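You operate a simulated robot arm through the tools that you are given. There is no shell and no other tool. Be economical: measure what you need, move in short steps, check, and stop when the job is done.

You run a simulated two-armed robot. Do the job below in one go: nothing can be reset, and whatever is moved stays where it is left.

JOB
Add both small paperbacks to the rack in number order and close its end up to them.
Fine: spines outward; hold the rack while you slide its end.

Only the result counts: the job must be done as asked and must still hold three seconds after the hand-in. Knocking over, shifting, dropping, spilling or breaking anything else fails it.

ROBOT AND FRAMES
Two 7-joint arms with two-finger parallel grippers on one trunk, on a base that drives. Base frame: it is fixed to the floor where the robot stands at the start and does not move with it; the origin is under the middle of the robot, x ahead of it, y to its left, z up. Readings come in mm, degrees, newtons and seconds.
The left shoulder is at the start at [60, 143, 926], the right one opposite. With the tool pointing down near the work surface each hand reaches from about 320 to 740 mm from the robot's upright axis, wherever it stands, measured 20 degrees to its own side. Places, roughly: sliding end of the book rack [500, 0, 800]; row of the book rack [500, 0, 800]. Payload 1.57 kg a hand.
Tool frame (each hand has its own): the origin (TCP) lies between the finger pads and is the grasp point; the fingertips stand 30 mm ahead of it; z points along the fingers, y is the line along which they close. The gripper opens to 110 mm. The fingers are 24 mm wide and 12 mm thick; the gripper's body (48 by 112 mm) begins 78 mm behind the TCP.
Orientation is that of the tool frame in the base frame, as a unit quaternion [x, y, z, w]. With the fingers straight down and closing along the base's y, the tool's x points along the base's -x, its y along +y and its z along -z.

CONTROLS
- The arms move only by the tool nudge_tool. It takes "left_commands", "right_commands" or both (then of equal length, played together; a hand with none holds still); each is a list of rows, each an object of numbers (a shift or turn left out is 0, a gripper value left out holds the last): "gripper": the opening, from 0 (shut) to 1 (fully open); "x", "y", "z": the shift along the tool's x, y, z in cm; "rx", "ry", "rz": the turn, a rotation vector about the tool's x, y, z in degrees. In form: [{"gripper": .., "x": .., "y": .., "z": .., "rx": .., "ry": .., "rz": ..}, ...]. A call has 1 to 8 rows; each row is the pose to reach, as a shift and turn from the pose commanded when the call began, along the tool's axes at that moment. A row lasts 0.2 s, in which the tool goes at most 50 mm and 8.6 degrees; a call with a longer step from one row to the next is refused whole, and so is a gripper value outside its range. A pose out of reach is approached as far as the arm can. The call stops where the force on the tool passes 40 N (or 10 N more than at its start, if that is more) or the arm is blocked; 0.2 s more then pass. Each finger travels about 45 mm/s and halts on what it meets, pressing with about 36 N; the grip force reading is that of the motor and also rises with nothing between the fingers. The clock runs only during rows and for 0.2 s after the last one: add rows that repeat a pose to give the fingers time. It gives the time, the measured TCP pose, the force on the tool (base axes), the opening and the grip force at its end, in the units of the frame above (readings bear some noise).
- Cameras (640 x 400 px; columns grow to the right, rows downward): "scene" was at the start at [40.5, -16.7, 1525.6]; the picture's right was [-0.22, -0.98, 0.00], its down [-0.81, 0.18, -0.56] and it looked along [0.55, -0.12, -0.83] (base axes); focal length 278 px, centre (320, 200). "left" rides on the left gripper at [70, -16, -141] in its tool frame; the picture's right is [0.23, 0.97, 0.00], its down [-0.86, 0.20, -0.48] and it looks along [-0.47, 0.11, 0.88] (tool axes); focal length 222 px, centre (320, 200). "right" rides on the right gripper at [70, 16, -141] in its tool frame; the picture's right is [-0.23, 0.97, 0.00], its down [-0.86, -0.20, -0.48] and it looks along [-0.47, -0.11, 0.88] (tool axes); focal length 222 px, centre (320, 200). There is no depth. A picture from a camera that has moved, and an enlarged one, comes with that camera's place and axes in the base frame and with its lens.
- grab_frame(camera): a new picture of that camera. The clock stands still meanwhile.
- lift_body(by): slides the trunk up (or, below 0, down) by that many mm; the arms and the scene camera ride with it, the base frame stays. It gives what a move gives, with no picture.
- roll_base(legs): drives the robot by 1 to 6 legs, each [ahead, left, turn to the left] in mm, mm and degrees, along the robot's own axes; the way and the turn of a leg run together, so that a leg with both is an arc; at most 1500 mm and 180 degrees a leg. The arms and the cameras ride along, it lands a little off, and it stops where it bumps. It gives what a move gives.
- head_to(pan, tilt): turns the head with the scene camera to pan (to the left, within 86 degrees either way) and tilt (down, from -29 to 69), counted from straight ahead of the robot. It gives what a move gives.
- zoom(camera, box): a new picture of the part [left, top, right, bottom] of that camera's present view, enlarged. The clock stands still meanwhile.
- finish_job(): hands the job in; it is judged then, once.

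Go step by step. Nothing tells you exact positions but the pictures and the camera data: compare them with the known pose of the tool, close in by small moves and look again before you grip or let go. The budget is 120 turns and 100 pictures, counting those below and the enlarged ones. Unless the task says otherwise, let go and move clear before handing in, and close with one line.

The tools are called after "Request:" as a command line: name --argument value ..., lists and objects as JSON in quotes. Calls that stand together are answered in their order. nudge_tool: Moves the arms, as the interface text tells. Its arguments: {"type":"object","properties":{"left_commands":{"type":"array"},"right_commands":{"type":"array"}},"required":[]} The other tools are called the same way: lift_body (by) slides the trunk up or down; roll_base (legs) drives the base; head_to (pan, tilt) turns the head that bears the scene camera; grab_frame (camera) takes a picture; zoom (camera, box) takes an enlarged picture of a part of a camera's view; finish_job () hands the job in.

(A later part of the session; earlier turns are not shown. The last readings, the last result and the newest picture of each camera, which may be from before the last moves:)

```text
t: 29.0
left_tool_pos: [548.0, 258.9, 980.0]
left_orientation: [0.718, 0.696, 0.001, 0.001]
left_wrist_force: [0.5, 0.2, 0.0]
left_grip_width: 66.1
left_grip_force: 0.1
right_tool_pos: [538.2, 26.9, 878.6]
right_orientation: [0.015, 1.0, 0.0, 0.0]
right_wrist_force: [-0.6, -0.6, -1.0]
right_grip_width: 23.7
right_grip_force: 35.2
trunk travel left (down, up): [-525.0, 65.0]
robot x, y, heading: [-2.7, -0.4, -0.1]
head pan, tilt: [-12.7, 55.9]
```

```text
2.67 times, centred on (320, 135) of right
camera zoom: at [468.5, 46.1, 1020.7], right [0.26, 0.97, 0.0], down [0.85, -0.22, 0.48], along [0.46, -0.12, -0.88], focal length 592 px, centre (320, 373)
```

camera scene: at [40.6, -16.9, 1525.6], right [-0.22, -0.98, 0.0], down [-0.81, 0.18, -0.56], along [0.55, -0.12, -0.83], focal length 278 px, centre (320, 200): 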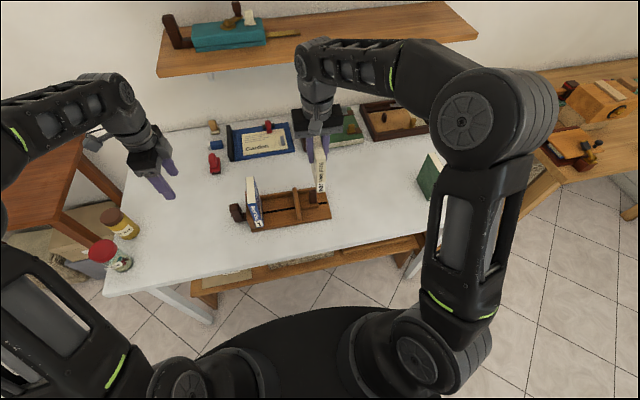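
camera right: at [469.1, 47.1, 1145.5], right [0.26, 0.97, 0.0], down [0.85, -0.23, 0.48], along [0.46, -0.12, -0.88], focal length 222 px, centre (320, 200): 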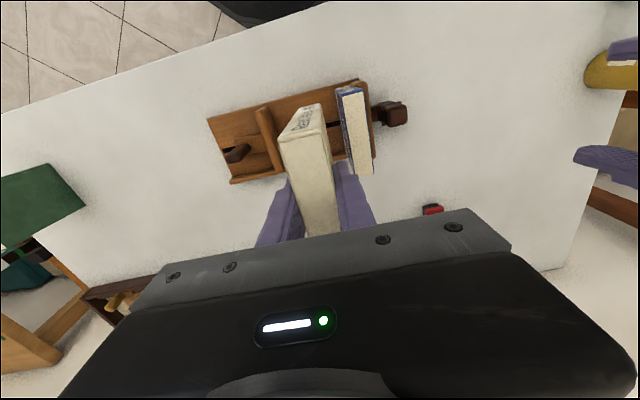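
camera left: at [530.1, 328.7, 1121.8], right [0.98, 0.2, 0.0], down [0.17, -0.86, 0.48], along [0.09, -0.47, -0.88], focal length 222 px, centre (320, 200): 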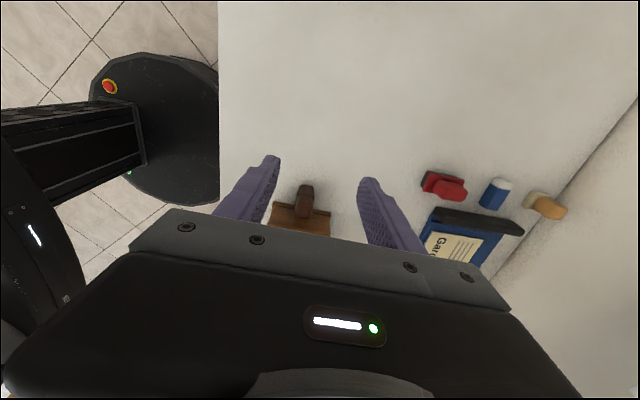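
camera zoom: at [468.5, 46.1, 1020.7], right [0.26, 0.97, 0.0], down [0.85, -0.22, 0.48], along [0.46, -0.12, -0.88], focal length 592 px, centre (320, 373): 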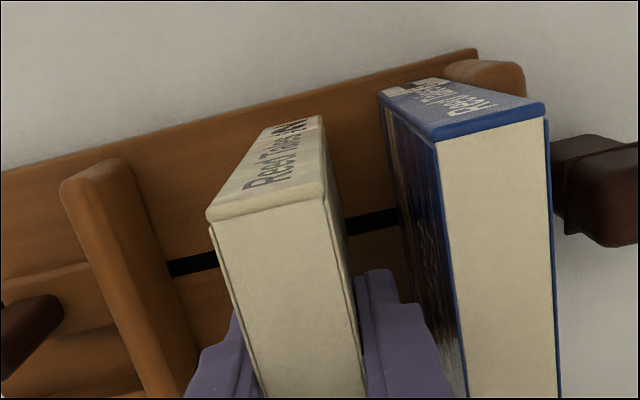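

Alignment is good; the book's bottom is about 18–30 mm above the rack floor. I lower gently in small steps watching the force.

Request:
nudge_tool --right_commands '[{"z": 0.6}, {"z": 1.1}, {"z": 1.5}, {"z": 1.5}]'

Request:
nudge_tool --right_commands '[{"z": 0.2}, {"z": 0.4}, {"z": 0.4}]'

Request:
zoom --camera "scene" --box '[215, 160, 343, 240]'

```text
t: 30.0
left_tool_pos: [546.0, 258.9, 978.8]
left_orientation: [0.718, 0.696, 0.0, 0.0]
left_wrist_force: [-0.3, -0.3, 0.6]
left_grip_width: 65.6
left_grip_force: 0.0
right_tool_pos: [537.9, 26.9, 863.3]
right_orientation: [0.015, 1.0, 0.0, 0.001]
right_wrist_force: [0.4, -0.3, -1.3]
right_grip_width: 23.4
right_grip_force: 35.3
trunk travel left (down, up): [-525.0, 65.0]
robot x, y, heading: [3.1, -0.7, 0.1]
head pan, tilt: [-12.7, 55.9]
```

```text
t: 30.8
left_tool_pos: [544.9, 258.0, 981.6]
left_orientation: [0.718, 0.696, 0.001, 0.0]
left_wrist_force: [-0.3, 0.3, 0.3]
left_grip_width: 65.8
left_grip_force: 0.2
right_tool_pos: [538.0, 26.5, 862.9]
right_orientation: [0.015, 1.0, 0.0, 0.003]
right_wrist_force: [-0.2, -2.8, 26.3]
right_grip_width: 23.4
right_grip_force: 35.7
trunk travel left (down, up): [-525.0, 65.0]
robot x, y, heading: [0.1, -0.5, -0.1]
head pan, tilt: [-12.7, 55.9]
```

```text
5.00 times, centred on (279, 200) of scene
camera zoom: at [38.2, -17.0, 1526.0], right [-0.22, -0.98, 0.0], down [-0.81, 0.18, -0.56], along [0.55, -0.12, -0.83], focal length 1391 px, centre (525, 200)
```

zoom: 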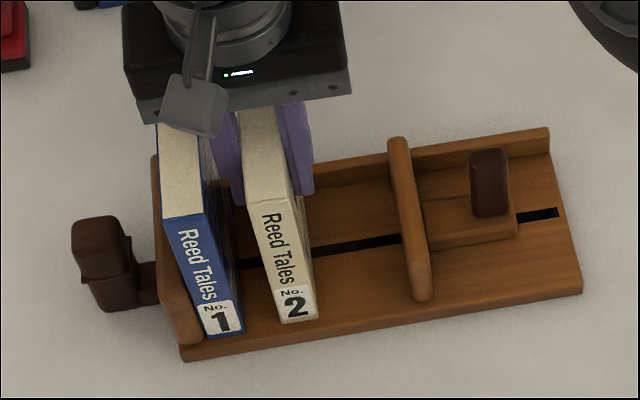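

No. 2 rests on the rack floor. I ease the pressure and open just 4 mm a side, then check it stands.

Request:
nudge_tool --right_commands '[{"z": -0.35}, {"z": -0.35}, {"z": -0.35, "gripper": 0.29}, {"z": -0.35}, {"z": -0.35}]'

Request:
zoom --camera "scene" --box '[215, 160, 343, 240]'

Request:
zoom --camera "right" --box '[200, 60, 440, 210]'

```text
t: 32.0
left_tool_pos: [545.4, 259.4, 980.9]
left_orientation: [0.718, 0.697, 0.001, 0.0]
left_wrist_force: [-0.2, 0.0, 0.1]
left_grip_width: 66.0
left_grip_force: 0.0
right_tool_pos: [538.7, 26.5, 863.3]
right_orientation: [0.015, 1.0, 0.0, 0.0]
right_wrist_force: [0.2, 0.8, 0.4]
right_grip_width: 32.0
right_grip_force: 0.1
trunk travel left (down, up): [-525.0, 65.0]
robot x, y, heading: [3.2, -1.4, -0.1]
head pan, tilt: [-12.7, 55.9]
```

```text
5.00 times, centred on (279, 200) of scene
camera zoom: at [40.4, -16.6, 1525.6], right [-0.22, -0.98, 0.0], down [-0.81, 0.18, -0.56], along [0.55, -0.12, -0.83], focal length 1391 px, centre (525, 200)
```

zoom: 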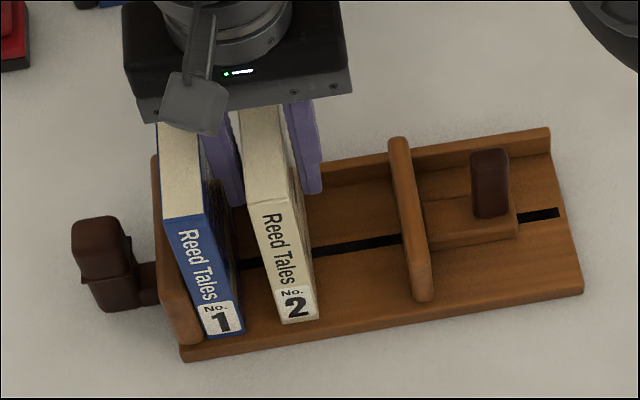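

```text
2.67 times, centred on (320, 135) of right
camera zoom: at [468.5, 46.2, 1004.9], right [0.26, 0.97, 0.0], down [0.85, -0.22, 0.48], along [0.46, -0.12, -0.88], focal length 592 px, centre (320, 373)
```

zoom: 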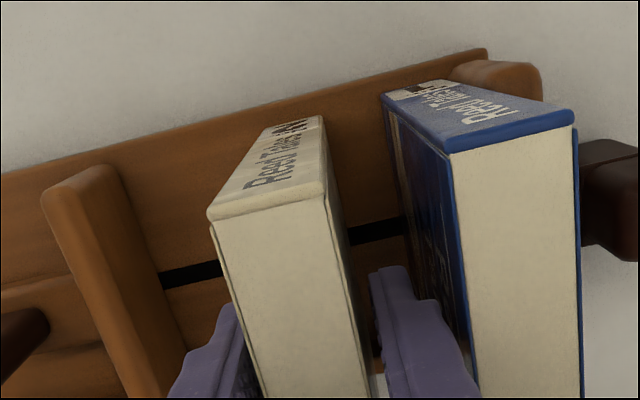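

No. 2 stands by itself. I lift the hand straight up out and go for No. 3.

Request:
nudge_tool --right_commands '[{"z": -2}, {"z": -5}, {"z": -9}, {"z": -13}, {"z": -14.5}, {"z": -14.5}]'

Request:
nudge_tool --right_commands '[{"y": -5, "gripper": 0.65}, {"y": -10}, {"y": -15}, {"y": -20}, {"y": -25}, {"y": -30}, {"y": -34}, {"y": -34}]'

Request:
zoom --camera "scene" --box '[210, 150, 370, 250]'

Request:
grab_frame --camera "right"

```text
t: 33.4
left_tool_pos: [545.9, 258.9, 980.7]
left_orientation: [0.718, 0.696, 0.0, 0.0]
left_wrist_force: [0.2, -0.5, -0.6]
left_grip_width: 65.9
left_grip_force: 0.0
right_tool_pos: [537.9, 26.9, 1008.8]
right_orientation: [0.014, 1.0, 0.0, -0.001]
right_wrist_force: [0.5, 0.0, 0.5]
right_grip_width: 31.9
right_grip_force: 0.1
trunk travel left (down, up): [-525.0, 65.0]
robot x, y, heading: [-2.5, -1.6, 0.2]
head pan, tilt: [-12.7, 55.9]
```

```text
t: 35.2
left_tool_pos: [546.6, 259.1, 980.0]
left_orientation: [0.717, 0.697, 0.0, 0.0]
left_wrist_force: [0.2, -0.2, 0.2]
left_grip_width: 66.0
left_grip_force: 0.0
right_tool_pos: [528.6, -314.2, 1006.4]
right_orientation: [0.015, 1.0, 0.0, 0.0]
right_wrist_force: [0.5, 0.3, -0.8]
right_grip_width: 71.4
right_grip_force: 0.0
trunk travel left (down, up): [-525.0, 65.0]
robot x, y, heading: [-0.2, -0.4, 0.0]
head pan, tilt: [-12.7, 55.9]
```

```text
4.00 times, centred on (290, 200) of scene
camera zoom: at [40.5, -16.3, 1525.6], right [-0.22, -0.98, 0.0], down [-0.81, 0.18, -0.56], along [0.55, -0.12, -0.83], focal length 1113 px, centre (440, 200)
```

zoom: 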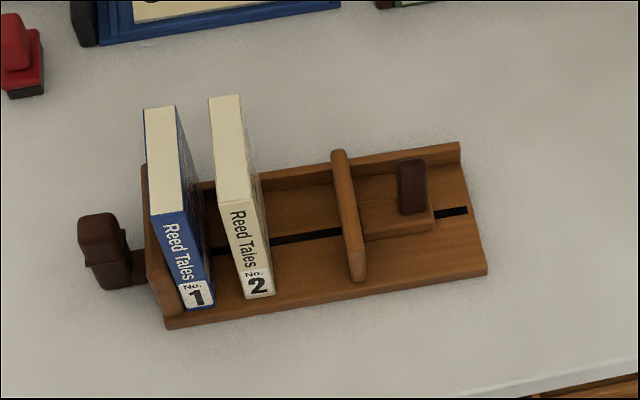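

```text
58 pictures are left
camera right: at [458.7, -294.5, 1149.6], right [0.26, 0.97, 0.0], down [0.85, -0.22, 0.48], along [0.46, -0.12, -0.88], focal length 222 px, centre (320, 200)
```

right: 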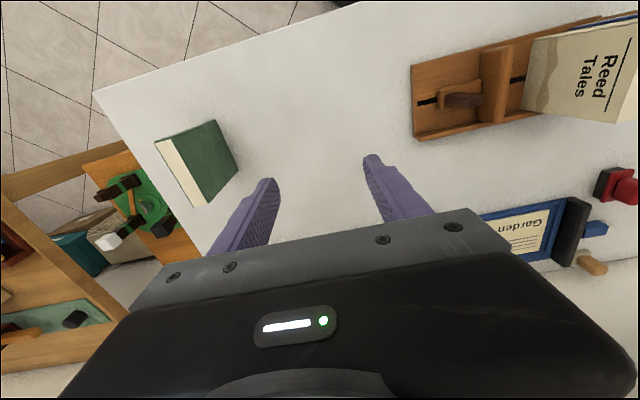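

Both books stand well. I move over No. 3.

Request:
nudge_tool --right_commands '[{"y": -5}, {"y": -10}, {"y": -15, "x": 0.2}, {"y": -18.4, "x": 0.3}, {"y": -18.4, "x": 0.3}]'

Request:
grab_frame --camera "right"

Request:
zoom --camera "scene" --box '[360, 100, 504, 190]'

```text
t: 36.4
left_tool_pos: [545.4, 258.9, 980.3]
left_orientation: [0.717, 0.697, 0.0, 0.0]
left_wrist_force: [-0.2, 0.0, -0.1]
left_grip_width: 66.0
left_grip_force: 0.0
right_tool_pos: [519.8, -497.2, 1007.4]
right_orientation: [0.016, 1.0, 0.001, -0.001]
right_wrist_force: [0.3, 1.1, -0.4]
right_grip_width: 71.8
right_grip_force: 0.0
trunk travel left (down, up): [-525.0, 65.0]
robot x, y, heading: [-2.4, 2.7, 0.1]
head pan, tilt: [-12.7, 55.9]
```

```text
57 pictures are left
camera right: at [450.6, -477.4, 1149.7], right [0.26, 0.97, 0.0], down [0.85, -0.22, 0.48], along [0.46, -0.12, -0.88], focal length 222 px, centre (320, 200)
```

right: 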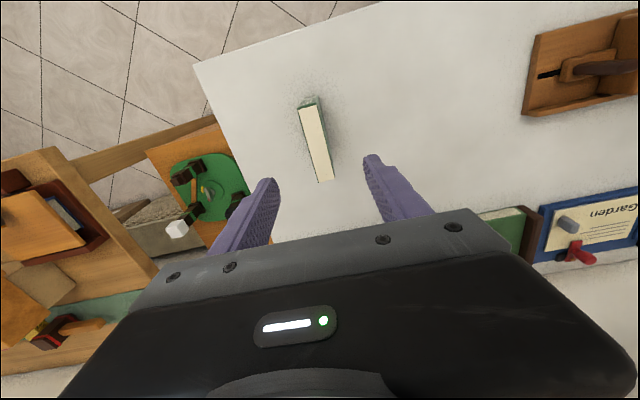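

```text
4.44 times, centred on (432, 145) of scene
camera zoom: at [40.4, -16.4, 1525.6], right [-0.22, -0.98, 0.0], down [-0.81, 0.18, -0.56], along [0.55, -0.12, -0.83], focal length 1236 px, centre (-178, 444)
```

zoom: 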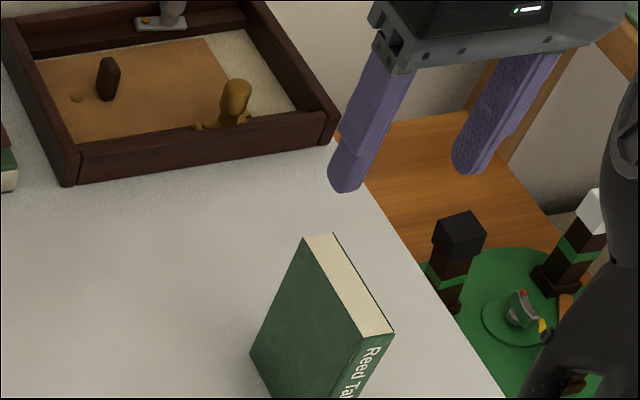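

Reach is fine and the view matches the No. 2 grasp. I descend partway with the same small turn and check.

Request:
nudge_tool --right_commands '[{"z": 4, "rz": 2.5}, {"z": 8, "rz": 2.5}, {"z": 10.6, "rz": 2.5}, {"z": 10.6, "rz": 2.5}]'

Request:
zoom --camera "right" --box '[240, 60, 400, 220]'

```text
t: 37.4
left_tool_pos: [545.9, 257.6, 980.3]
left_orientation: [0.718, 0.696, 0.0, -0.001]
left_wrist_force: [0.4, -0.6, 0.2]
left_grip_width: 66.0
left_grip_force: 0.1
right_tool_pos: [520.3, -496.1, 901.5]
right_orientation: [0.037, 0.999, 0.0, 0.0]
right_wrist_force: [0.4, -0.6, -0.1]
right_grip_width: 71.5
right_grip_force: 0.0
trunk travel left (down, up): [-525.0, 65.0]
robot x, y, heading: [-1.2, 2.4, 0.1]
head pan, tilt: [-12.7, 55.9]
```

```text
2.50 times, centred on (320, 140) of right
camera zoom: at [452.1, -472.9, 1043.2], right [0.3, 0.95, 0.0], down [0.84, -0.26, 0.48], along [0.46, -0.14, -0.88], focal length 555 px, centre (320, 350)
```

zoom: 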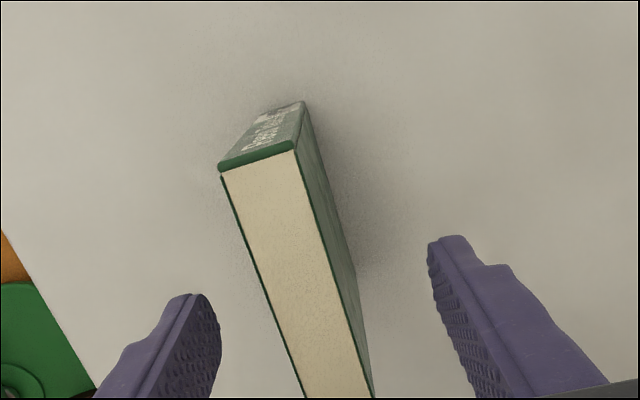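

No. 3 is nearly square to the rack direction, so I undo the turn, shift 3 mm, lower and close.

Request:
nudge_tool --right_commands '[{"rz": -2.5, "y": -0.3}, {"rz": -2.5, "y": -0.3, "z": 2.6}, {"rz": -2.5, "y": -0.3, "z": 5.3}, {"rz": -2.5, "y": -0.3, "z": 5.3, "gripper": 0.0}, {"rz": -2.5, "y": -0.3, "z": 5.3}, {"rz": -2.5, "y": -0.3, "z": 5.3}, {"rz": -2.5, "y": -0.3, "z": 5.3}, {"rz": -2.5, "y": -0.3, "z": 5.3}]'

Request:
nudge_tool --right_commands '[{"z": -1}, {"z": -3}, {"z": -6}, {"z": -10}, {"z": -14}, {"z": -15.7}, {"z": -15.7}]'

Request:
grab_frame --camera "scene"

```text
t: 39.2
left_tool_pos: [544.6, 259.6, 980.1]
left_orientation: [0.718, 0.696, 0.0, 0.0]
left_wrist_force: [0.2, 0.2, 0.0]
left_grip_width: 66.1
left_grip_force: 0.1
right_tool_pos: [520.1, -498.9, 847.5]
right_orientation: [0.016, 1.0, 0.0, 0.0]
right_wrist_force: [0.3, -0.3, -0.3]
right_grip_width: 23.7
right_grip_force: 33.5
trunk travel left (down, up): [-525.0, 65.0]
robot x, y, heading: [-1.7, 2.4, 0.1]
head pan, tilt: [-12.7, 55.9]
```

```text
t: 40.8
left_tool_pos: [544.7, 258.7, 979.7]
left_orientation: [0.717, 0.697, 0.0, 0.0]
left_wrist_force: [0.0, 0.0, -1.2]
left_grip_width: 65.9
left_grip_force: 0.0
right_tool_pos: [519.5, -499.3, 1007.4]
right_orientation: [0.015, 1.0, -0.001, 0.001]
right_wrist_force: [-0.2, 0.1, -0.4]
right_grip_width: 23.2
right_grip_force: 35.8
trunk travel left (down, up): [-525.0, 65.0]
robot x, y, heading: [0.2, -1.7, 0.0]
head pan, tilt: [-12.7, 55.9]
```

```text
54 pictures are left
camera scene: at [40.6, -16.8, 1525.6], right [-0.22, -0.98, 0.0], down [-0.81, 0.18, -0.56], along [0.55, -0.12, -0.83], focal length 278 px, centre (320, 200)
```

scene: 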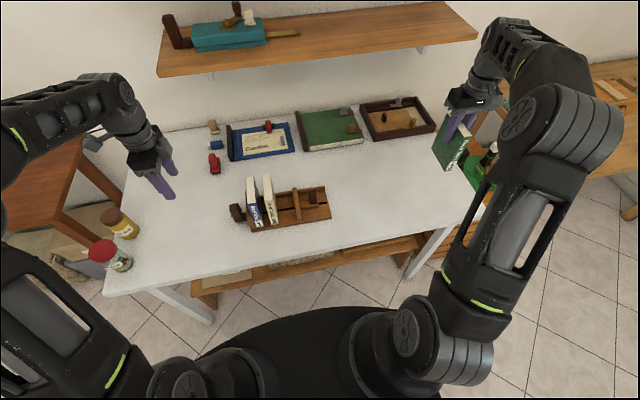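

No. 3 is held with its bottom above all else. I carry it toward the rack in two moves.

Request:
nudge_tool --right_commands '[{"y": 3}, {"y": 7}, {"y": 11}, {"y": 15}, {"y": 19}, {"y": 23}, {"y": 27}, {"y": 30}]'

Request:
nudge_tool --right_commands '[{"y": 4}, {"y": 8}, {"y": 12}, {"y": 16}, {"y": 18.3, "x": -0.1}, {"y": 18.3, "x": -0.1}]'

Request:
zoom --camera "scene" --box '[210, 120, 354, 240]'

Request:
grab_frame --camera "right"

```text
t: 42.6
left_tool_pos: [545.4, 259.5, 980.2]
left_orientation: [0.717, 0.697, 0.0, 0.0]
left_wrist_force: [-0.5, 0.8, -0.5]
left_grip_width: 65.9
left_grip_force: 0.0
right_tool_pos: [528.2, -200.0, 1006.0]
right_orientation: [0.016, 1.0, 0.0, 0.0]
right_wrist_force: [0.5, -0.8, 0.0]
right_grip_width: 23.5
right_grip_force: 35.5
trunk travel left (down, up): [-525.0, 65.0]
robot x, y, heading: [0.9, -4.1, -0.0]
head pan, tilt: [-12.7, 55.9]
```

```text
t: 44.0
left_tool_pos: [545.6, 259.4, 980.0]
left_orientation: [0.717, 0.697, 0.0, 0.0]
left_wrist_force: [-0.4, 1.1, 1.2]
left_grip_width: 66.3
left_grip_force: 0.1
right_tool_pos: [535.0, -16.7, 1005.9]
right_orientation: [0.015, 1.0, 0.0, 0.0]
right_wrist_force: [0.3, 0.0, -1.7]
right_grip_width: 23.5
right_grip_force: 35.5
trunk travel left (down, up): [-525.0, 65.0]
robot x, y, heading: [-0.1, -0.5, -0.2]
head pan, tilt: [-12.7, 55.9]
```

```text
3.33 times, centred on (282, 180) of scene
camera zoom: at [40.5, -16.8, 1525.6], right [-0.22, -0.98, 0.0], down [-0.81, 0.18, -0.56], along [0.55, -0.12, -0.83], focal length 927 px, centre (447, 267)
```

zoom: 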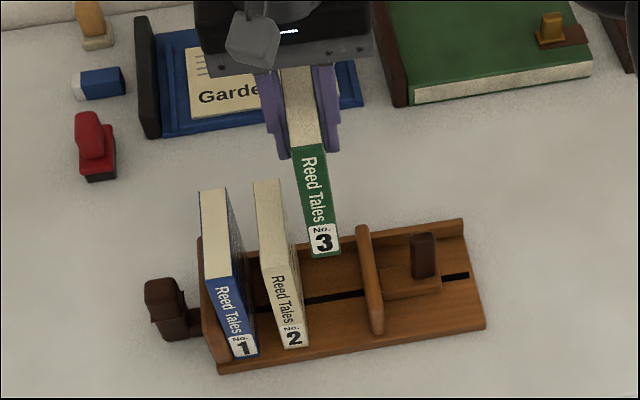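

```text
52 pictures are left
camera right: at [465.0, 2.6, 1148.4], right [0.26, 0.97, 0.0], down [0.85, -0.23, 0.48], along [0.46, -0.12, -0.88], focal length 222 px, centre (320, 200)
```

right: 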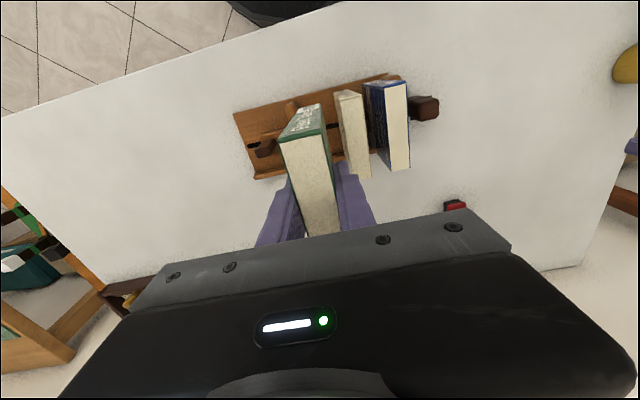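

No. 3 hangs over y −28…−5 with 7 mm finger clearance to No. 2; I shift it 4 mm back to line the spines up and lower.

Request:
nudge_tool --right_commands '[{"x": -0.4, "z": 3}, {"x": -0.4, "z": 6}, {"x": -0.4, "z": 9}, {"x": -0.4, "z": 11}, {"x": -0.4, "z": 12.5}, {"x": -0.4, "z": 12.5}]'

Request:
zoom --camera "scene" --box '[215, 160, 343, 240]'

Request:
zoom --camera "right" --box '[200, 60, 440, 210]'

```text
t: 45.4
left_tool_pos: [544.5, 259.3, 981.0]
left_orientation: [0.717, 0.697, -0.001, 0.0]
left_wrist_force: [-0.4, -0.1, 0.0]
left_grip_width: 66.0
left_grip_force: 0.1
right_tool_pos: [539.1, -17.5, 882.1]
right_orientation: [0.015, 1.0, 0.0, 0.002]
right_wrist_force: [-1.3, -0.7, 9.3]
right_grip_width: 23.3
right_grip_force: 35.8
trunk travel left (down, up): [-525.0, 65.0]
robot x, y, heading: [0.2, -1.3, 0.0]
head pan, tilt: [-12.7, 55.9]
```

```text
5.00 times, centred on (279, 200) of scene
camera zoom: at [39.4, -16.6, 1525.8], right [-0.22, -0.98, 0.0], down [-0.81, 0.18, -0.56], along [0.55, -0.12, -0.83], focal length 1391 px, centre (525, 200)
```

zoom: 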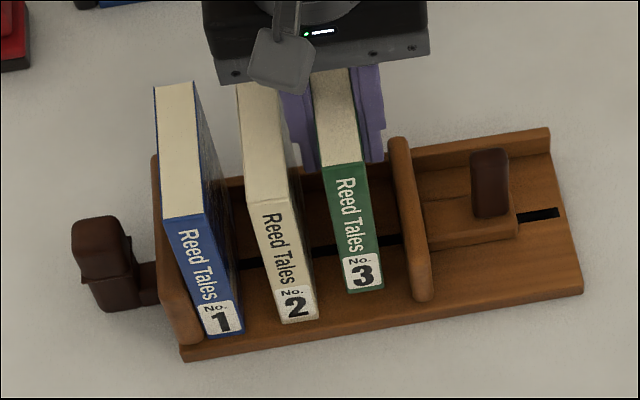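

```text
2.67 times, centred on (320, 135) of right
camera zoom: at [468.7, 2.4, 1024.1], right [0.26, 0.97, 0.0], down [0.85, -0.23, 0.48], along [0.46, -0.12, -0.88], focal length 592 px, centre (320, 373)
```

zoom: 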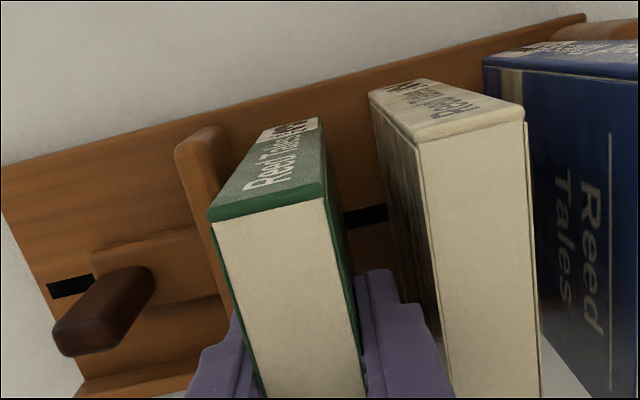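

A 9 N contact came early: the book's back edge is probably touching the rear fence's top. I raise 10 mm, pull it 5 mm toward the spine side, and lower again.

Request:
nudge_tool --right_commands '[{"z": -1}, {"z": -1, "x": 0.5}, {"z": -1, "x": 0.5}, {"z": -0.2, "x": 0.5}, {"z": 0.3, "x": 0.5}, {"z": 0.3, "x": 0.5}]'

Request:
zoom --camera "scene" --box '[215, 160, 343, 240]'

```text
t: 46.8
left_tool_pos: [546.3, 258.1, 980.5]
left_orientation: [0.718, 0.696, 0.0, 0.0]
left_wrist_force: [0.7, -0.2, -0.1]
left_grip_width: 66.0
left_grip_force: 0.1
right_tool_pos: [534.3, -16.7, 876.8]
right_orientation: [0.015, 1.0, 0.0, 0.0]
right_wrist_force: [-0.6, 0.5, -0.6]
right_grip_width: 23.7
right_grip_force: 35.4
trunk travel left (down, up): [-525.0, 65.0]
robot x, y, heading: [-3.9, 0.4, 0.1]
head pan, tilt: [-12.7, 55.9]
```

```text
5.00 times, centred on (279, 200) of scene
camera zoom: at [40.6, -16.6, 1525.6], right [-0.22, -0.98, 0.0], down [-0.81, 0.18, -0.56], along [0.55, -0.12, -0.83], focal length 1391 px, centre (525, 200)
```

zoom: 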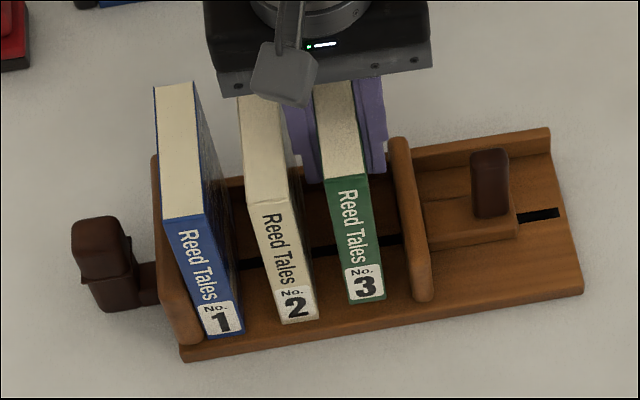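

It is past the fence with no contact. I lower onto the floor.

Request:
nudge_tool --right_commands '[{"z": 0.5}, {"z": 1.0}, {"z": 1.3}, {"z": 1.3}]'

Request:
nudge_tool --right_commands '[{"z": 0.2}, {"z": 0.2}]'

Request:
zoom --camera "scene" --box '[215, 160, 343, 240]'

```text
t: 47.8
left_tool_pos: [545.9, 258.3, 980.9]
left_orientation: [0.718, 0.696, 0.0, 0.0]
left_wrist_force: [-0.2, -0.4, -0.1]
left_grip_width: 65.8
left_grip_force: 0.0
right_tool_pos: [534.1, -16.5, 865.4]
right_orientation: [0.015, 1.0, 0.0, 0.0]
right_wrist_force: [-0.3, 0.0, -1.0]
right_grip_width: 23.5
right_grip_force: 35.9
trunk travel left (down, up): [-525.0, 65.0]
robot x, y, heading: [-1.1, 1.8, -0.3]
head pan, tilt: [-12.7, 55.9]
```

```text
t: 48.4
left_tool_pos: [546.1, 258.3, 978.9]
left_orientation: [0.717, 0.697, -0.001, -0.001]
left_wrist_force: [-0.1, -0.6, 0.5]
left_grip_width: 66.0
left_grip_force: 0.2
right_tool_pos: [534.9, -16.7, 863.2]
right_orientation: [0.015, 1.0, 0.0, 0.0]
right_wrist_force: [-0.1, -0.1, -1.8]
right_grip_width: 23.7
right_grip_force: 36.0
trunk travel left (down, up): [-525.0, 65.0]
robot x, y, heading: [0.8, 1.1, 0.0]
head pan, tilt: [-12.7, 55.9]
```

```text
5.00 times, centred on (279, 200) of scene
camera zoom: at [40.6, -16.6, 1525.6], right [-0.22, -0.98, 0.0], down [-0.81, 0.18, -0.56], along [0.55, -0.12, -0.83], focal length 1391 px, centre (525, 200)
```

zoom: 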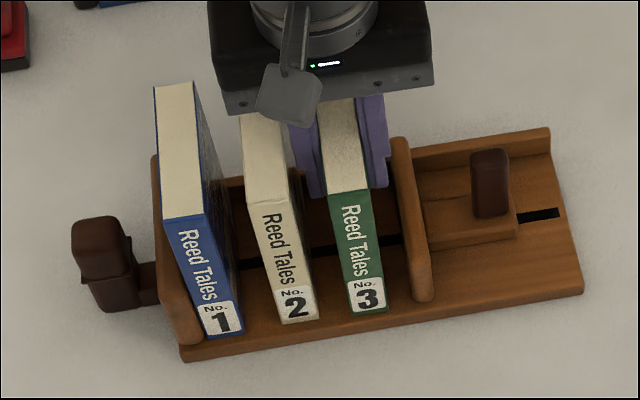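

Request:
nudge_tool --right_commands '[{"z": 0.1}, {"z": 0.2}, {"z": 0.2}]'

```text
t: 49.2
left_tool_pos: [545.0, 258.8, 981.4]
left_orientation: [0.718, 0.696, 0.0, 0.0]
left_wrist_force: [-0.5, 0.3, -0.3]
left_grip_width: 65.7
left_grip_force: 0.1
right_tool_pos: [533.5, -18.0, 862.5]
right_orientation: [0.015, 1.0, -0.001, 0.001]
right_wrist_force: [-1.0, -1.7, 14.9]
right_grip_width: 23.7
right_grip_force: 35.7
trunk travel left (down, up): [-525.0, 65.0]
robot x, y, heading: [1.8, 2.8, -0.2]
head pan, tilt: [-12.7, 55.9]
```

No. 3 is seated (15 N at the same height as No. 2). I ease, open slightly, and check.

Request:
nudge_tool --right_commands '[{"z": -0.15}, {"z": -0.15}, {"z": -0.15, "gripper": 0.29}, {"z": -0.15}, {"z": -0.15}]'

Request:
zoom --camera "right" --box '[200, 60, 440, 210]'

Request:
nudge_tool --right_commands '[{"z": -2}, {"z": -5}, {"z": -9}, {"z": -13}, {"z": -14.5}, {"z": -14.5}]'

Request:
zoom --camera "scene" --box '[215, 160, 343, 240]'

```text
t: 50.4
left_tool_pos: [546.9, 258.8, 979.6]
left_orientation: [0.718, 0.697, 0.0, 0.001]
left_wrist_force: [-0.8, -0.3, -0.5]
left_grip_width: 66.3
left_grip_force: 0.2
right_tool_pos: [533.7, -17.9, 862.2]
right_orientation: [0.015, 1.0, 0.0, 0.0]
right_wrist_force: [0.0, 0.7, -0.2]
right_grip_width: 32.0
right_grip_force: 0.1
trunk travel left (down, up): [-525.0, 65.0]
robot x, y, heading: [0.7, 0.7, 0.0]
head pan, tilt: [-12.7, 55.9]
```

```text
2.67 times, centred on (320, 135) of right
camera zoom: at [464.3, 2.5, 1004.5], right [0.26, 0.97, 0.0], down [0.85, -0.22, 0.48], along [0.46, -0.12, -0.88], focal length 592 px, centre (320, 373)
```

zoom: 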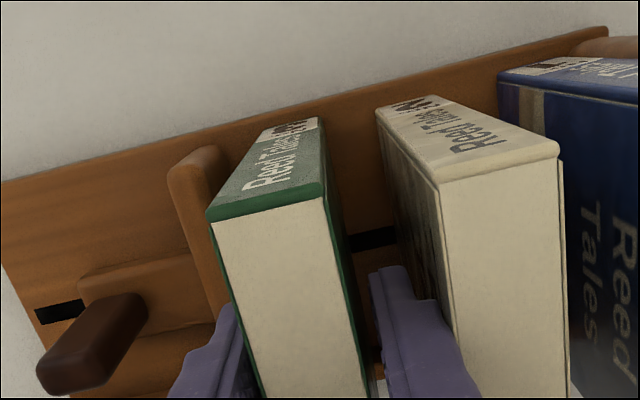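

```text
t: 51.8
left_tool_pos: [546.9, 258.4, 980.3]
left_orientation: [0.717, 0.697, 0.0, 0.001]
left_wrist_force: [0.8, 0.1, -0.9]
left_grip_width: 65.7
left_grip_force: 0.0
right_tool_pos: [534.9, -16.5, 1007.5]
right_orientation: [0.015, 1.0, 0.0, 0.0]
right_wrist_force: [0.9, -0.2, -0.5]
right_grip_width: 31.9
right_grip_force: 0.1
trunk travel left (down, up): [-525.0, 65.0]
robot x, y, heading: [0.1, 1.0, -0.1]
head pan, tilt: [-12.7, 55.9]
```

```text
5.00 times, centred on (279, 200) of scene
camera zoom: at [40.6, -16.6, 1525.6], right [-0.22, -0.98, 0.0], down [-0.81, 0.18, -0.56], along [0.55, -0.12, -0.83], focal length 1391 px, centre (525, 200)
```

zoom: 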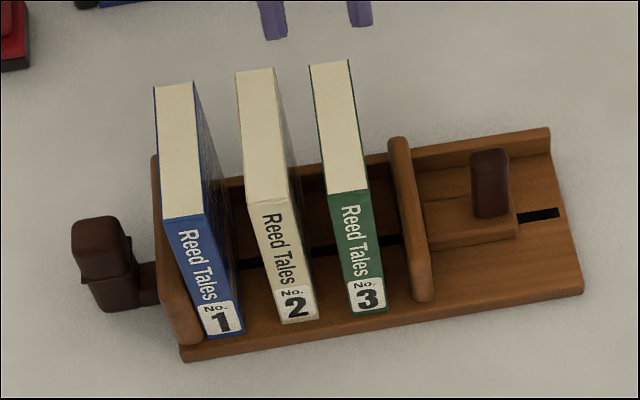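

All three stand in order. I return the left hand above the handle and take the right hand above the knob, turning its wrist again.

Request:
nudge_tool --right_commands '[{"y": -4, "gripper": 0.5}, {"y": -8.5, "x": -0.6}, {"y": -8.5, "x": -0.6, "rz": -8.5}, {"y": -8.5, "x": -0.6, "rz": -17}, {"y": -8.5, "x": -0.6, "rz": -25.5}, {"y": -8.5, "x": -0.6, "rz": -34}, {"y": -8.5, "x": -0.6, "rz": -42.5}, {"y": -8.5, "x": -0.6, "rz": -45}]' --left_commands '[{"x": -3}, {"x": -6}, {"x": -9}, {"x": -12}, {"x": -12}, {"x": -12}, {"x": -12}, {"x": -12}]'

Request:
nudge_tool --right_commands '[{"rz": -8.5}, {"rz": -17}, {"rz": -25.5}, {"rz": -34}, {"rz": -42.5}, {"rz": -45}]'

Request:
zoom --camera "right" --box '[256, 110, 384, 190]'

Request:
grab_frame --camera "left"

```text
t: 53.6
left_tool_pos: [543.1, 137.9, 980.1]
left_orientation: [0.718, 0.696, 0.0, 0.0]
left_wrist_force: [0.5, -0.1, -0.5]
left_grip_width: 65.8
left_grip_force: 0.1
right_tool_pos: [538.2, -102.3, 1008.4]
right_orientation: [-0.369, 0.929, 0.0, 0.0]
right_wrist_force: [0.5, 0.1, 0.4]
right_grip_width: 55.2
right_grip_force: 0.0
trunk travel left (down, up): [-525.0, 65.0]
robot x, y, heading: [0.4, -2.3, -0.2]
head pan, tilt: [-12.7, 55.9]
```

```text
t: 55.0
left_tool_pos: [542.8, 139.0, 980.5]
left_orientation: [0.717, 0.697, 0.001, 0.0]
left_wrist_force: [-0.3, 0.0, -0.1]
left_grip_width: 65.9
left_grip_force: 0.2
right_tool_pos: [537.3, -102.8, 1007.8]
right_orientation: [-0.697, 0.717, 0.0, 0.0]
right_wrist_force: [0.1, 0.6, -0.3]
right_grip_width: 55.1
right_grip_force: 0.0
trunk travel left (down, up): [-525.0, 65.0]
robot x, y, heading: [0.9, -1.4, 0.1]
head pan, tilt: [-12.7, 55.9]
```

```text
5.00 times, centred on (320, 150) of right
camera zoom: at [518.8, -170.9, 1149.5], right [-0.97, 0.25, 0.0], down [0.22, 0.85, 0.48], along [0.12, 0.46, -0.88], focal length 1111 px, centre (320, 450)
```

zoom: 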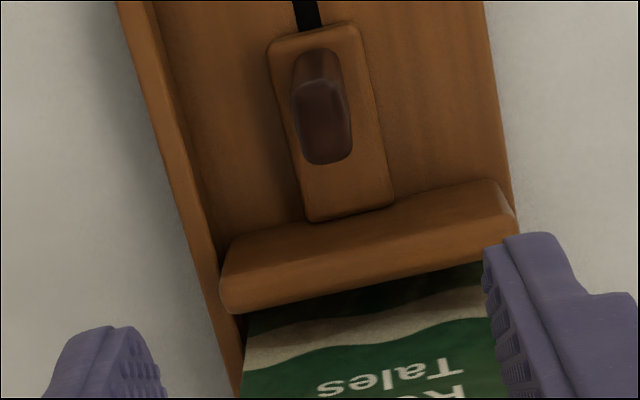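

```text
44 pictures are left
camera left: at [526.7, 209.3, 1121.7], right [0.98, 0.2, 0.0], down [0.17, -0.86, 0.48], along [0.09, -0.47, -0.88], focal length 222 px, centre (320, 200)
```

left: 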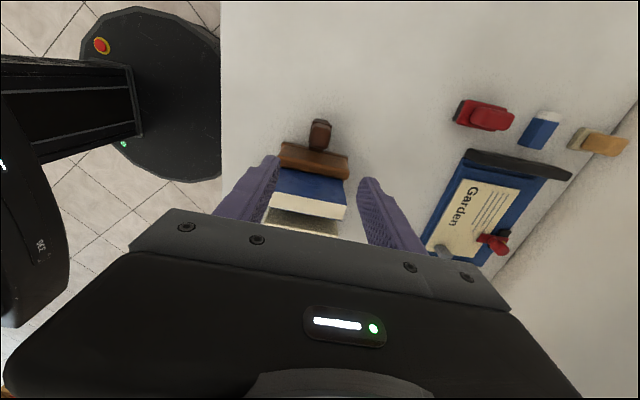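

The knob is at [537,−100], right under the hand, and the handle is under the left. I lower both hands and close.

Request:
nudge_tool --left_commands '[{"z": 3}, {"z": 6}, {"z": 9}, {"z": 12}, {"z": 15}, {"z": 17}, {"z": 17}]' --right_commands '[{"z": 4}, {"z": 8}, {"z": 12}, {"z": 15}, {"z": 18}, {"z": 20.2}, {"z": 20.2}]'

Request:
nudge_tool --left_commands '[{"gripper": 0}, {}, {}, {}, {}]' --right_commands '[{"gripper": 0}, {}, {}, {}, {}]'

Request:
zoom --camera "scene" --box '[200, 140, 360, 240]'

```text
t: 56.6
left_tool_pos: [541.0, 137.2, 808.7]
left_orientation: [0.718, 0.696, 0.0, 0.0]
left_wrist_force: [0.4, -0.1, 0.1]
left_grip_width: 66.0
left_grip_force: 0.0
right_tool_pos: [537.8, -102.0, 806.1]
right_orientation: [-0.697, 0.717, 0.0, -0.001]
right_wrist_force: [-0.9, 0.3, -0.3]
right_grip_width: 54.8
right_grip_force: 0.1
trunk travel left (down, up): [-525.0, 65.0]
robot x, y, heading: [1.6, -3.5, 0.0]
head pan, tilt: [-12.7, 55.9]
```

```text
t: 57.8
left_tool_pos: [543.4, 137.9, 809.3]
left_orientation: [0.717, 0.698, 0.0, 0.0]
left_wrist_force: [2.4, -1.3, -0.4]
left_grip_width: 28.0
left_grip_force: 35.6
right_tool_pos: [537.4, -102.2, 804.5]
right_orientation: [-0.697, 0.717, 0.0, 0.0]
right_wrist_force: [-3.7, 0.1, 1.1]
right_grip_width: 14.8
right_grip_force: 31.2
trunk travel left (down, up): [-525.0, 65.0]
robot x, y, heading: [-3.9, 1.8, -0.3]
head pan, tilt: [-12.7, 55.9]
```

```text
4.00 times, centred on (280, 190) of scene
camera zoom: at [40.6, -16.7, 1525.6], right [-0.22, -0.98, 0.0], down [-0.81, 0.18, -0.56], along [0.55, -0.12, -0.83], focal length 1113 px, centre (480, 240)
```

zoom: 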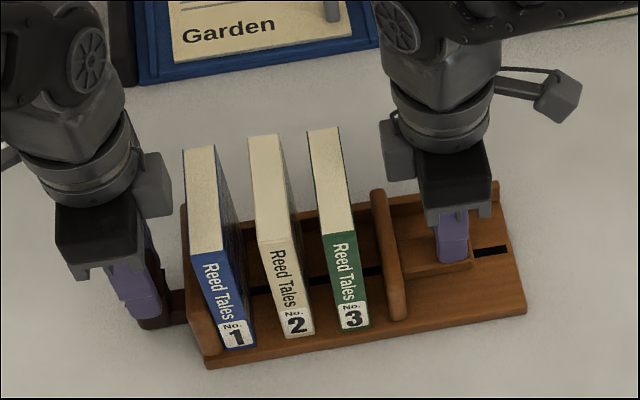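

Both grips hold. I slide the end left slowly while the left hand holds the rack.

Request:
nudge_tool --right_commands '[{"x": -0.4, "y": 0.05}, {"x": -0.8, "y": 0.05}, {"x": -1.2, "y": 0.05}, {"x": -1.6, "y": 0.05}, {"x": -1.9, "y": 0.05}, {"x": -2.2, "y": 0.05}, {"x": -2.5, "y": 0.05}, {"x": -2.8, "y": 0.05}]'

Request:
zoom --camera "scene" --box '[200, 140, 360, 240]'

```text
t: 59.6
left_tool_pos: [542.8, 139.3, 809.6]
left_orientation: [0.718, 0.696, 0.0, 0.0]
left_wrist_force: [2.0, 6.1, 1.2]
left_grip_width: 27.5
left_grip_force: 35.9
right_tool_pos: [537.2, -75.4, 805.4]
right_orientation: [-0.696, 0.718, 0.0, 0.0]
right_wrist_force: [-1.1, -5.3, -0.7]
right_grip_width: 14.9
right_grip_force: 30.8
trunk travel left (down, up): [-525.0, 65.0]
robot x, y, heading: [0.2, -2.4, 0.3]
head pan, tilt: [-12.7, 55.9]
```

```text
4.00 times, centred on (280, 190) of scene
camera zoom: at [40.8, -16.5, 1525.6], right [-0.22, -0.98, 0.0], down [-0.81, 0.18, -0.56], along [0.55, -0.12, -0.83], focal length 1113 px, centre (480, 240)
```

zoom: 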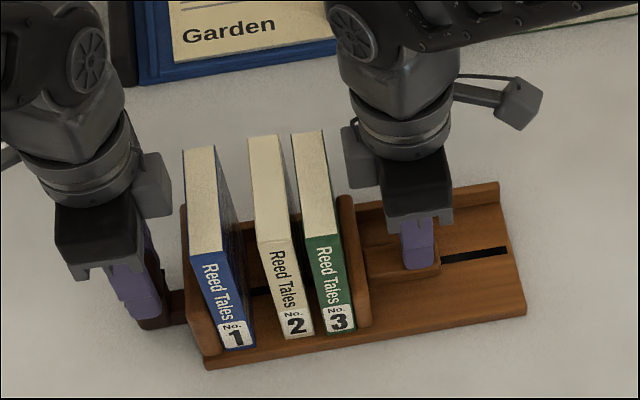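

No. 3 slides upright ahead of the end. I keep going.

Request:
nudge_tool --right_commands '[{"x": -0.3}, {"x": -0.6}, {"x": -0.9}, {"x": -1.2}, {"x": -1.5}, {"x": -1.8}, {"x": -2.1}, {"x": -2.3}]'

Request:
zoom --camera "scene" --box '[200, 140, 360, 240]'

```text
t: 61.4
left_tool_pos: [541.9, 139.2, 808.7]
left_orientation: [0.717, 0.697, 0.0, 0.0]
left_wrist_force: [4.6, 5.6, 0.8]
left_grip_width: 27.8
left_grip_force: 36.4
right_tool_pos: [537.3, -51.7, 806.0]
right_orientation: [-0.696, 0.718, 0.001, 0.0]
right_wrist_force: [-5.9, -6.3, -0.5]
right_grip_width: 14.5
right_grip_force: 30.6
trunk travel left (down, up): [-525.0, 65.0]
robot x, y, heading: [-3.8, -1.1, 0.1]
head pan, tilt: [-12.7, 55.9]
```

```text
4.00 times, centred on (280, 190) of scene
camera zoom: at [40.6, -16.7, 1525.6], right [-0.22, -0.98, 0.0], down [-0.81, 0.18, -0.56], along [0.55, -0.12, -0.83], focal length 1113 px, centre (480, 240)
```

zoom: 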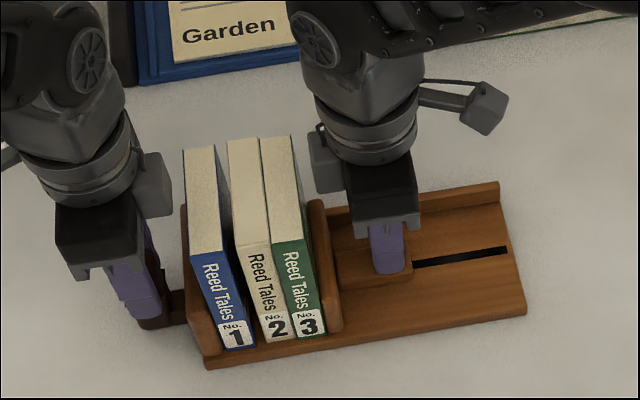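

About 8 mm of gap remains. I close it in small steps until force rises.

Request:
nudge_tool --right_commands '[{"x": -0.15, "y": 0.1}, {"x": -0.3, "y": 0.15}, {"x": -0.45, "y": 0.15}, {"x": -0.6, "y": 0.15}, {"x": -0.7, "y": 0.15}]'

Request:
zoom --camera "scene" --box '[220, 160, 316, 235]'

```text
t: 62.6
left_tool_pos: [542.9, 138.9, 809.8]
left_orientation: [0.718, 0.696, 0.0, 0.0]
left_wrist_force: [1.2, 5.3, 2.7]
left_grip_width: 27.3
left_grip_force: 36.4
right_tool_pos: [537.1, -43.8, 804.9]
right_orientation: [-0.697, 0.717, 0.0, 0.0]
right_wrist_force: [0.3, -6.1, -1.0]
right_grip_width: 14.9
right_grip_force: 30.4
trunk travel left (down, up): [-525.0, 65.0]
robot x, y, heading: [2.3, -0.3, -0.1]
head pan, tilt: [-12.7, 55.9]
```

```text
5.33 times, centred on (268, 198) of scene
camera zoom: at [40.8, -16.7, 1525.6], right [-0.22, -0.98, 0.0], down [-0.81, 0.18, -0.56], along [0.55, -0.12, -0.83], focal length 1484 px, centre (597, 213)
```

zoom: 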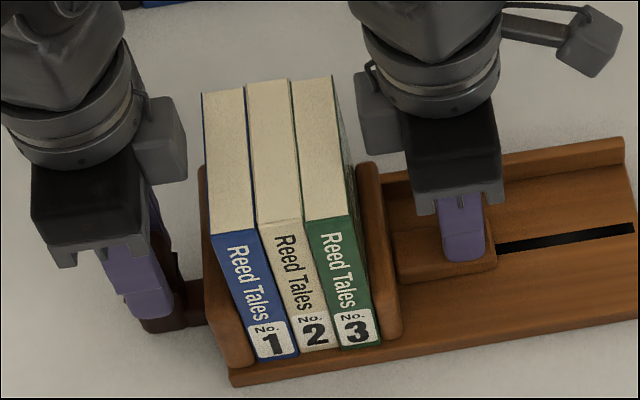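

Almost closed, still only sliding friction. I advance a few millimetres more.

Request:
nudge_tool --right_commands '[{"x": -0.1}, {"x": -0.2}, {"x": -0.3}]'

Request:
zoom --camera "scene" --box '[220, 160, 316, 235]'

```text
t: 63.4
left_tool_pos: [542.8, 138.0, 810.4]
left_orientation: [0.717, 0.697, 0.0, 0.0]
left_wrist_force: [3.6, 9.4, 1.0]
left_grip_width: 27.7
left_grip_force: 36.0
right_tool_pos: [537.3, -42.6, 804.5]
right_orientation: [-0.696, 0.718, -0.001, -0.002]
right_wrist_force: [-1.8, -13.2, 2.3]
right_grip_width: 14.6
right_grip_force: 30.6
trunk travel left (down, up): [-525.0, 65.0]
robot x, y, heading: [-2.3, 1.5, 0.0]
head pan, tilt: [-12.7, 55.9]
```

```text
5.33 times, centred on (268, 198) of scene
camera zoom: at [40.4, -17.0, 1525.6], right [-0.22, -0.98, 0.0], down [-0.81, 0.18, -0.56], along [0.55, -0.12, -0.83], focal length 1484 px, centre (597, 213)
```

zoom: 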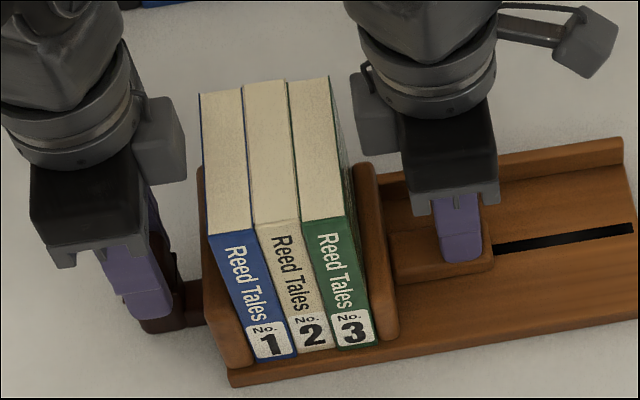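

Force has doubled to 13 N: the row is firming up. One more small push to confirm contact.

Request:
nudge_tool --right_commands '[{"x": -0.1}, {"x": -0.2}, {"x": -0.2}]'

Request:
zoom --camera "scene" --box '[220, 160, 316, 235]'

```text
t: 64.2
left_tool_pos: [540.2, 139.7, 810.1]
left_orientation: [0.717, 0.697, 0.002, -0.001]
left_wrist_force: [3.6, 19.8, -0.7]
left_grip_width: 27.7
left_grip_force: 35.8
right_tool_pos: [538.0, -41.3, 805.8]
right_orientation: [-0.696, 0.718, -0.002, -0.002]
right_wrist_force: [-2.6, -22.3, 3.9]
right_grip_width: 14.7
right_grip_force: 31.0
trunk travel left (down, up): [-525.0, 65.0]
robot x, y, heading: [-0.9, -1.6, -0.3]
head pan, tilt: [-12.7, 55.9]
```

```text
5.33 times, centred on (268, 198) of scene
camera zoom: at [40.2, -17.0, 1525.6], right [-0.22, -0.98, 0.0], down [-0.81, 0.18, -0.56], along [0.55, -0.12, -0.83], focal length 1484 px, centre (597, 213)
```

zoom: 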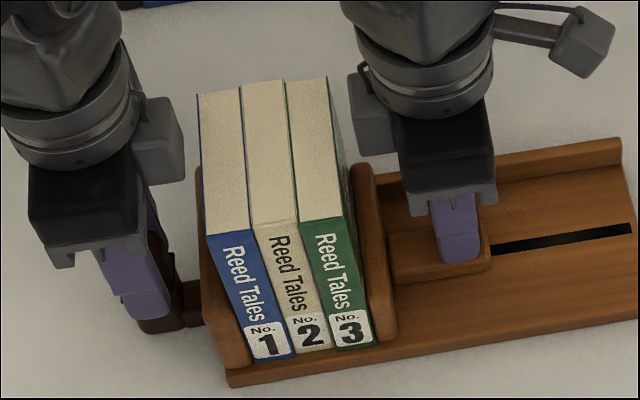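

The row is closed firmly (22 N, travel stiff). I ease the push slightly without pulling back, release the knob, then the handle.

Request:
nudge_tool --right_commands '[{"x": 0.15}, {"x": 0.2}, {"x": 0.2, "gripper": 0.45}, {"x": 0.2}, {"x": 0.2}, {"x": 0.2}]'

Request:
nudge_tool --left_commands '[{"gripper": 0.6}, {}, {}, {}]'

Request:
zoom --camera "scene" --box '[220, 160, 316, 235]'

```text
t: 65.6
left_tool_pos: [543.1, 137.3, 810.4]
left_orientation: [0.718, 0.696, 0.0, 0.0]
left_wrist_force: [0.2, -1.7, 0.4]
left_grip_width: 27.5
left_grip_force: 36.2
right_tool_pos: [537.2, -42.0, 805.3]
right_orientation: [-0.696, 0.718, 0.0, 0.0]
right_wrist_force: [0.1, 0.5, 0.1]
right_grip_width: 49.4
right_grip_force: 0.1
trunk travel left (down, up): [-525.0, 65.0]
robot x, y, heading: [-0.3, -0.4, -0.1]
head pan, tilt: [-12.7, 55.9]
```

```text
t: 66.6
left_tool_pos: [542.5, 137.6, 810.0]
left_orientation: [0.717, 0.697, -0.001, -0.001]
left_wrist_force: [1.2, -0.2, 0.2]
left_grip_width: 66.1
left_grip_force: 0.1
right_tool_pos: [537.5, -40.7, 804.9]
right_orientation: [-0.697, 0.717, 0.0, 0.0]
right_wrist_force: [0.1, -0.1, -0.4]
right_grip_width: 49.3
right_grip_force: 0.0
trunk travel left (down, up): [-525.0, 65.0]
robot x, y, heading: [-0.5, -2.3, 0.2]
head pan, tilt: [-12.7, 55.9]
```

```text
5.33 times, centred on (268, 198) of scene
camera zoom: at [40.6, -16.6, 1525.6], right [-0.22, -0.98, 0.0], down [-0.81, 0.18, -0.56], along [0.55, -0.12, -0.83], focal length 1484 px, centre (597, 213)
```

zoom: 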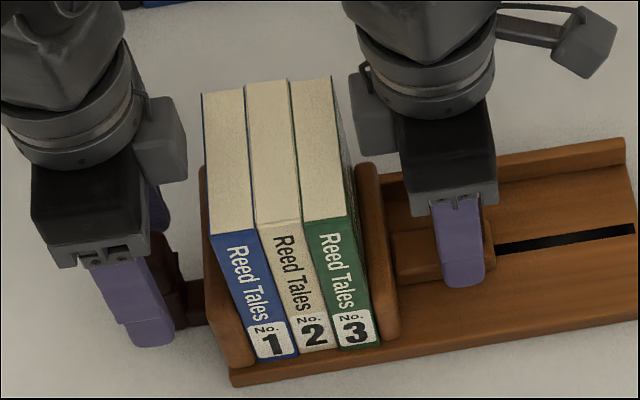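

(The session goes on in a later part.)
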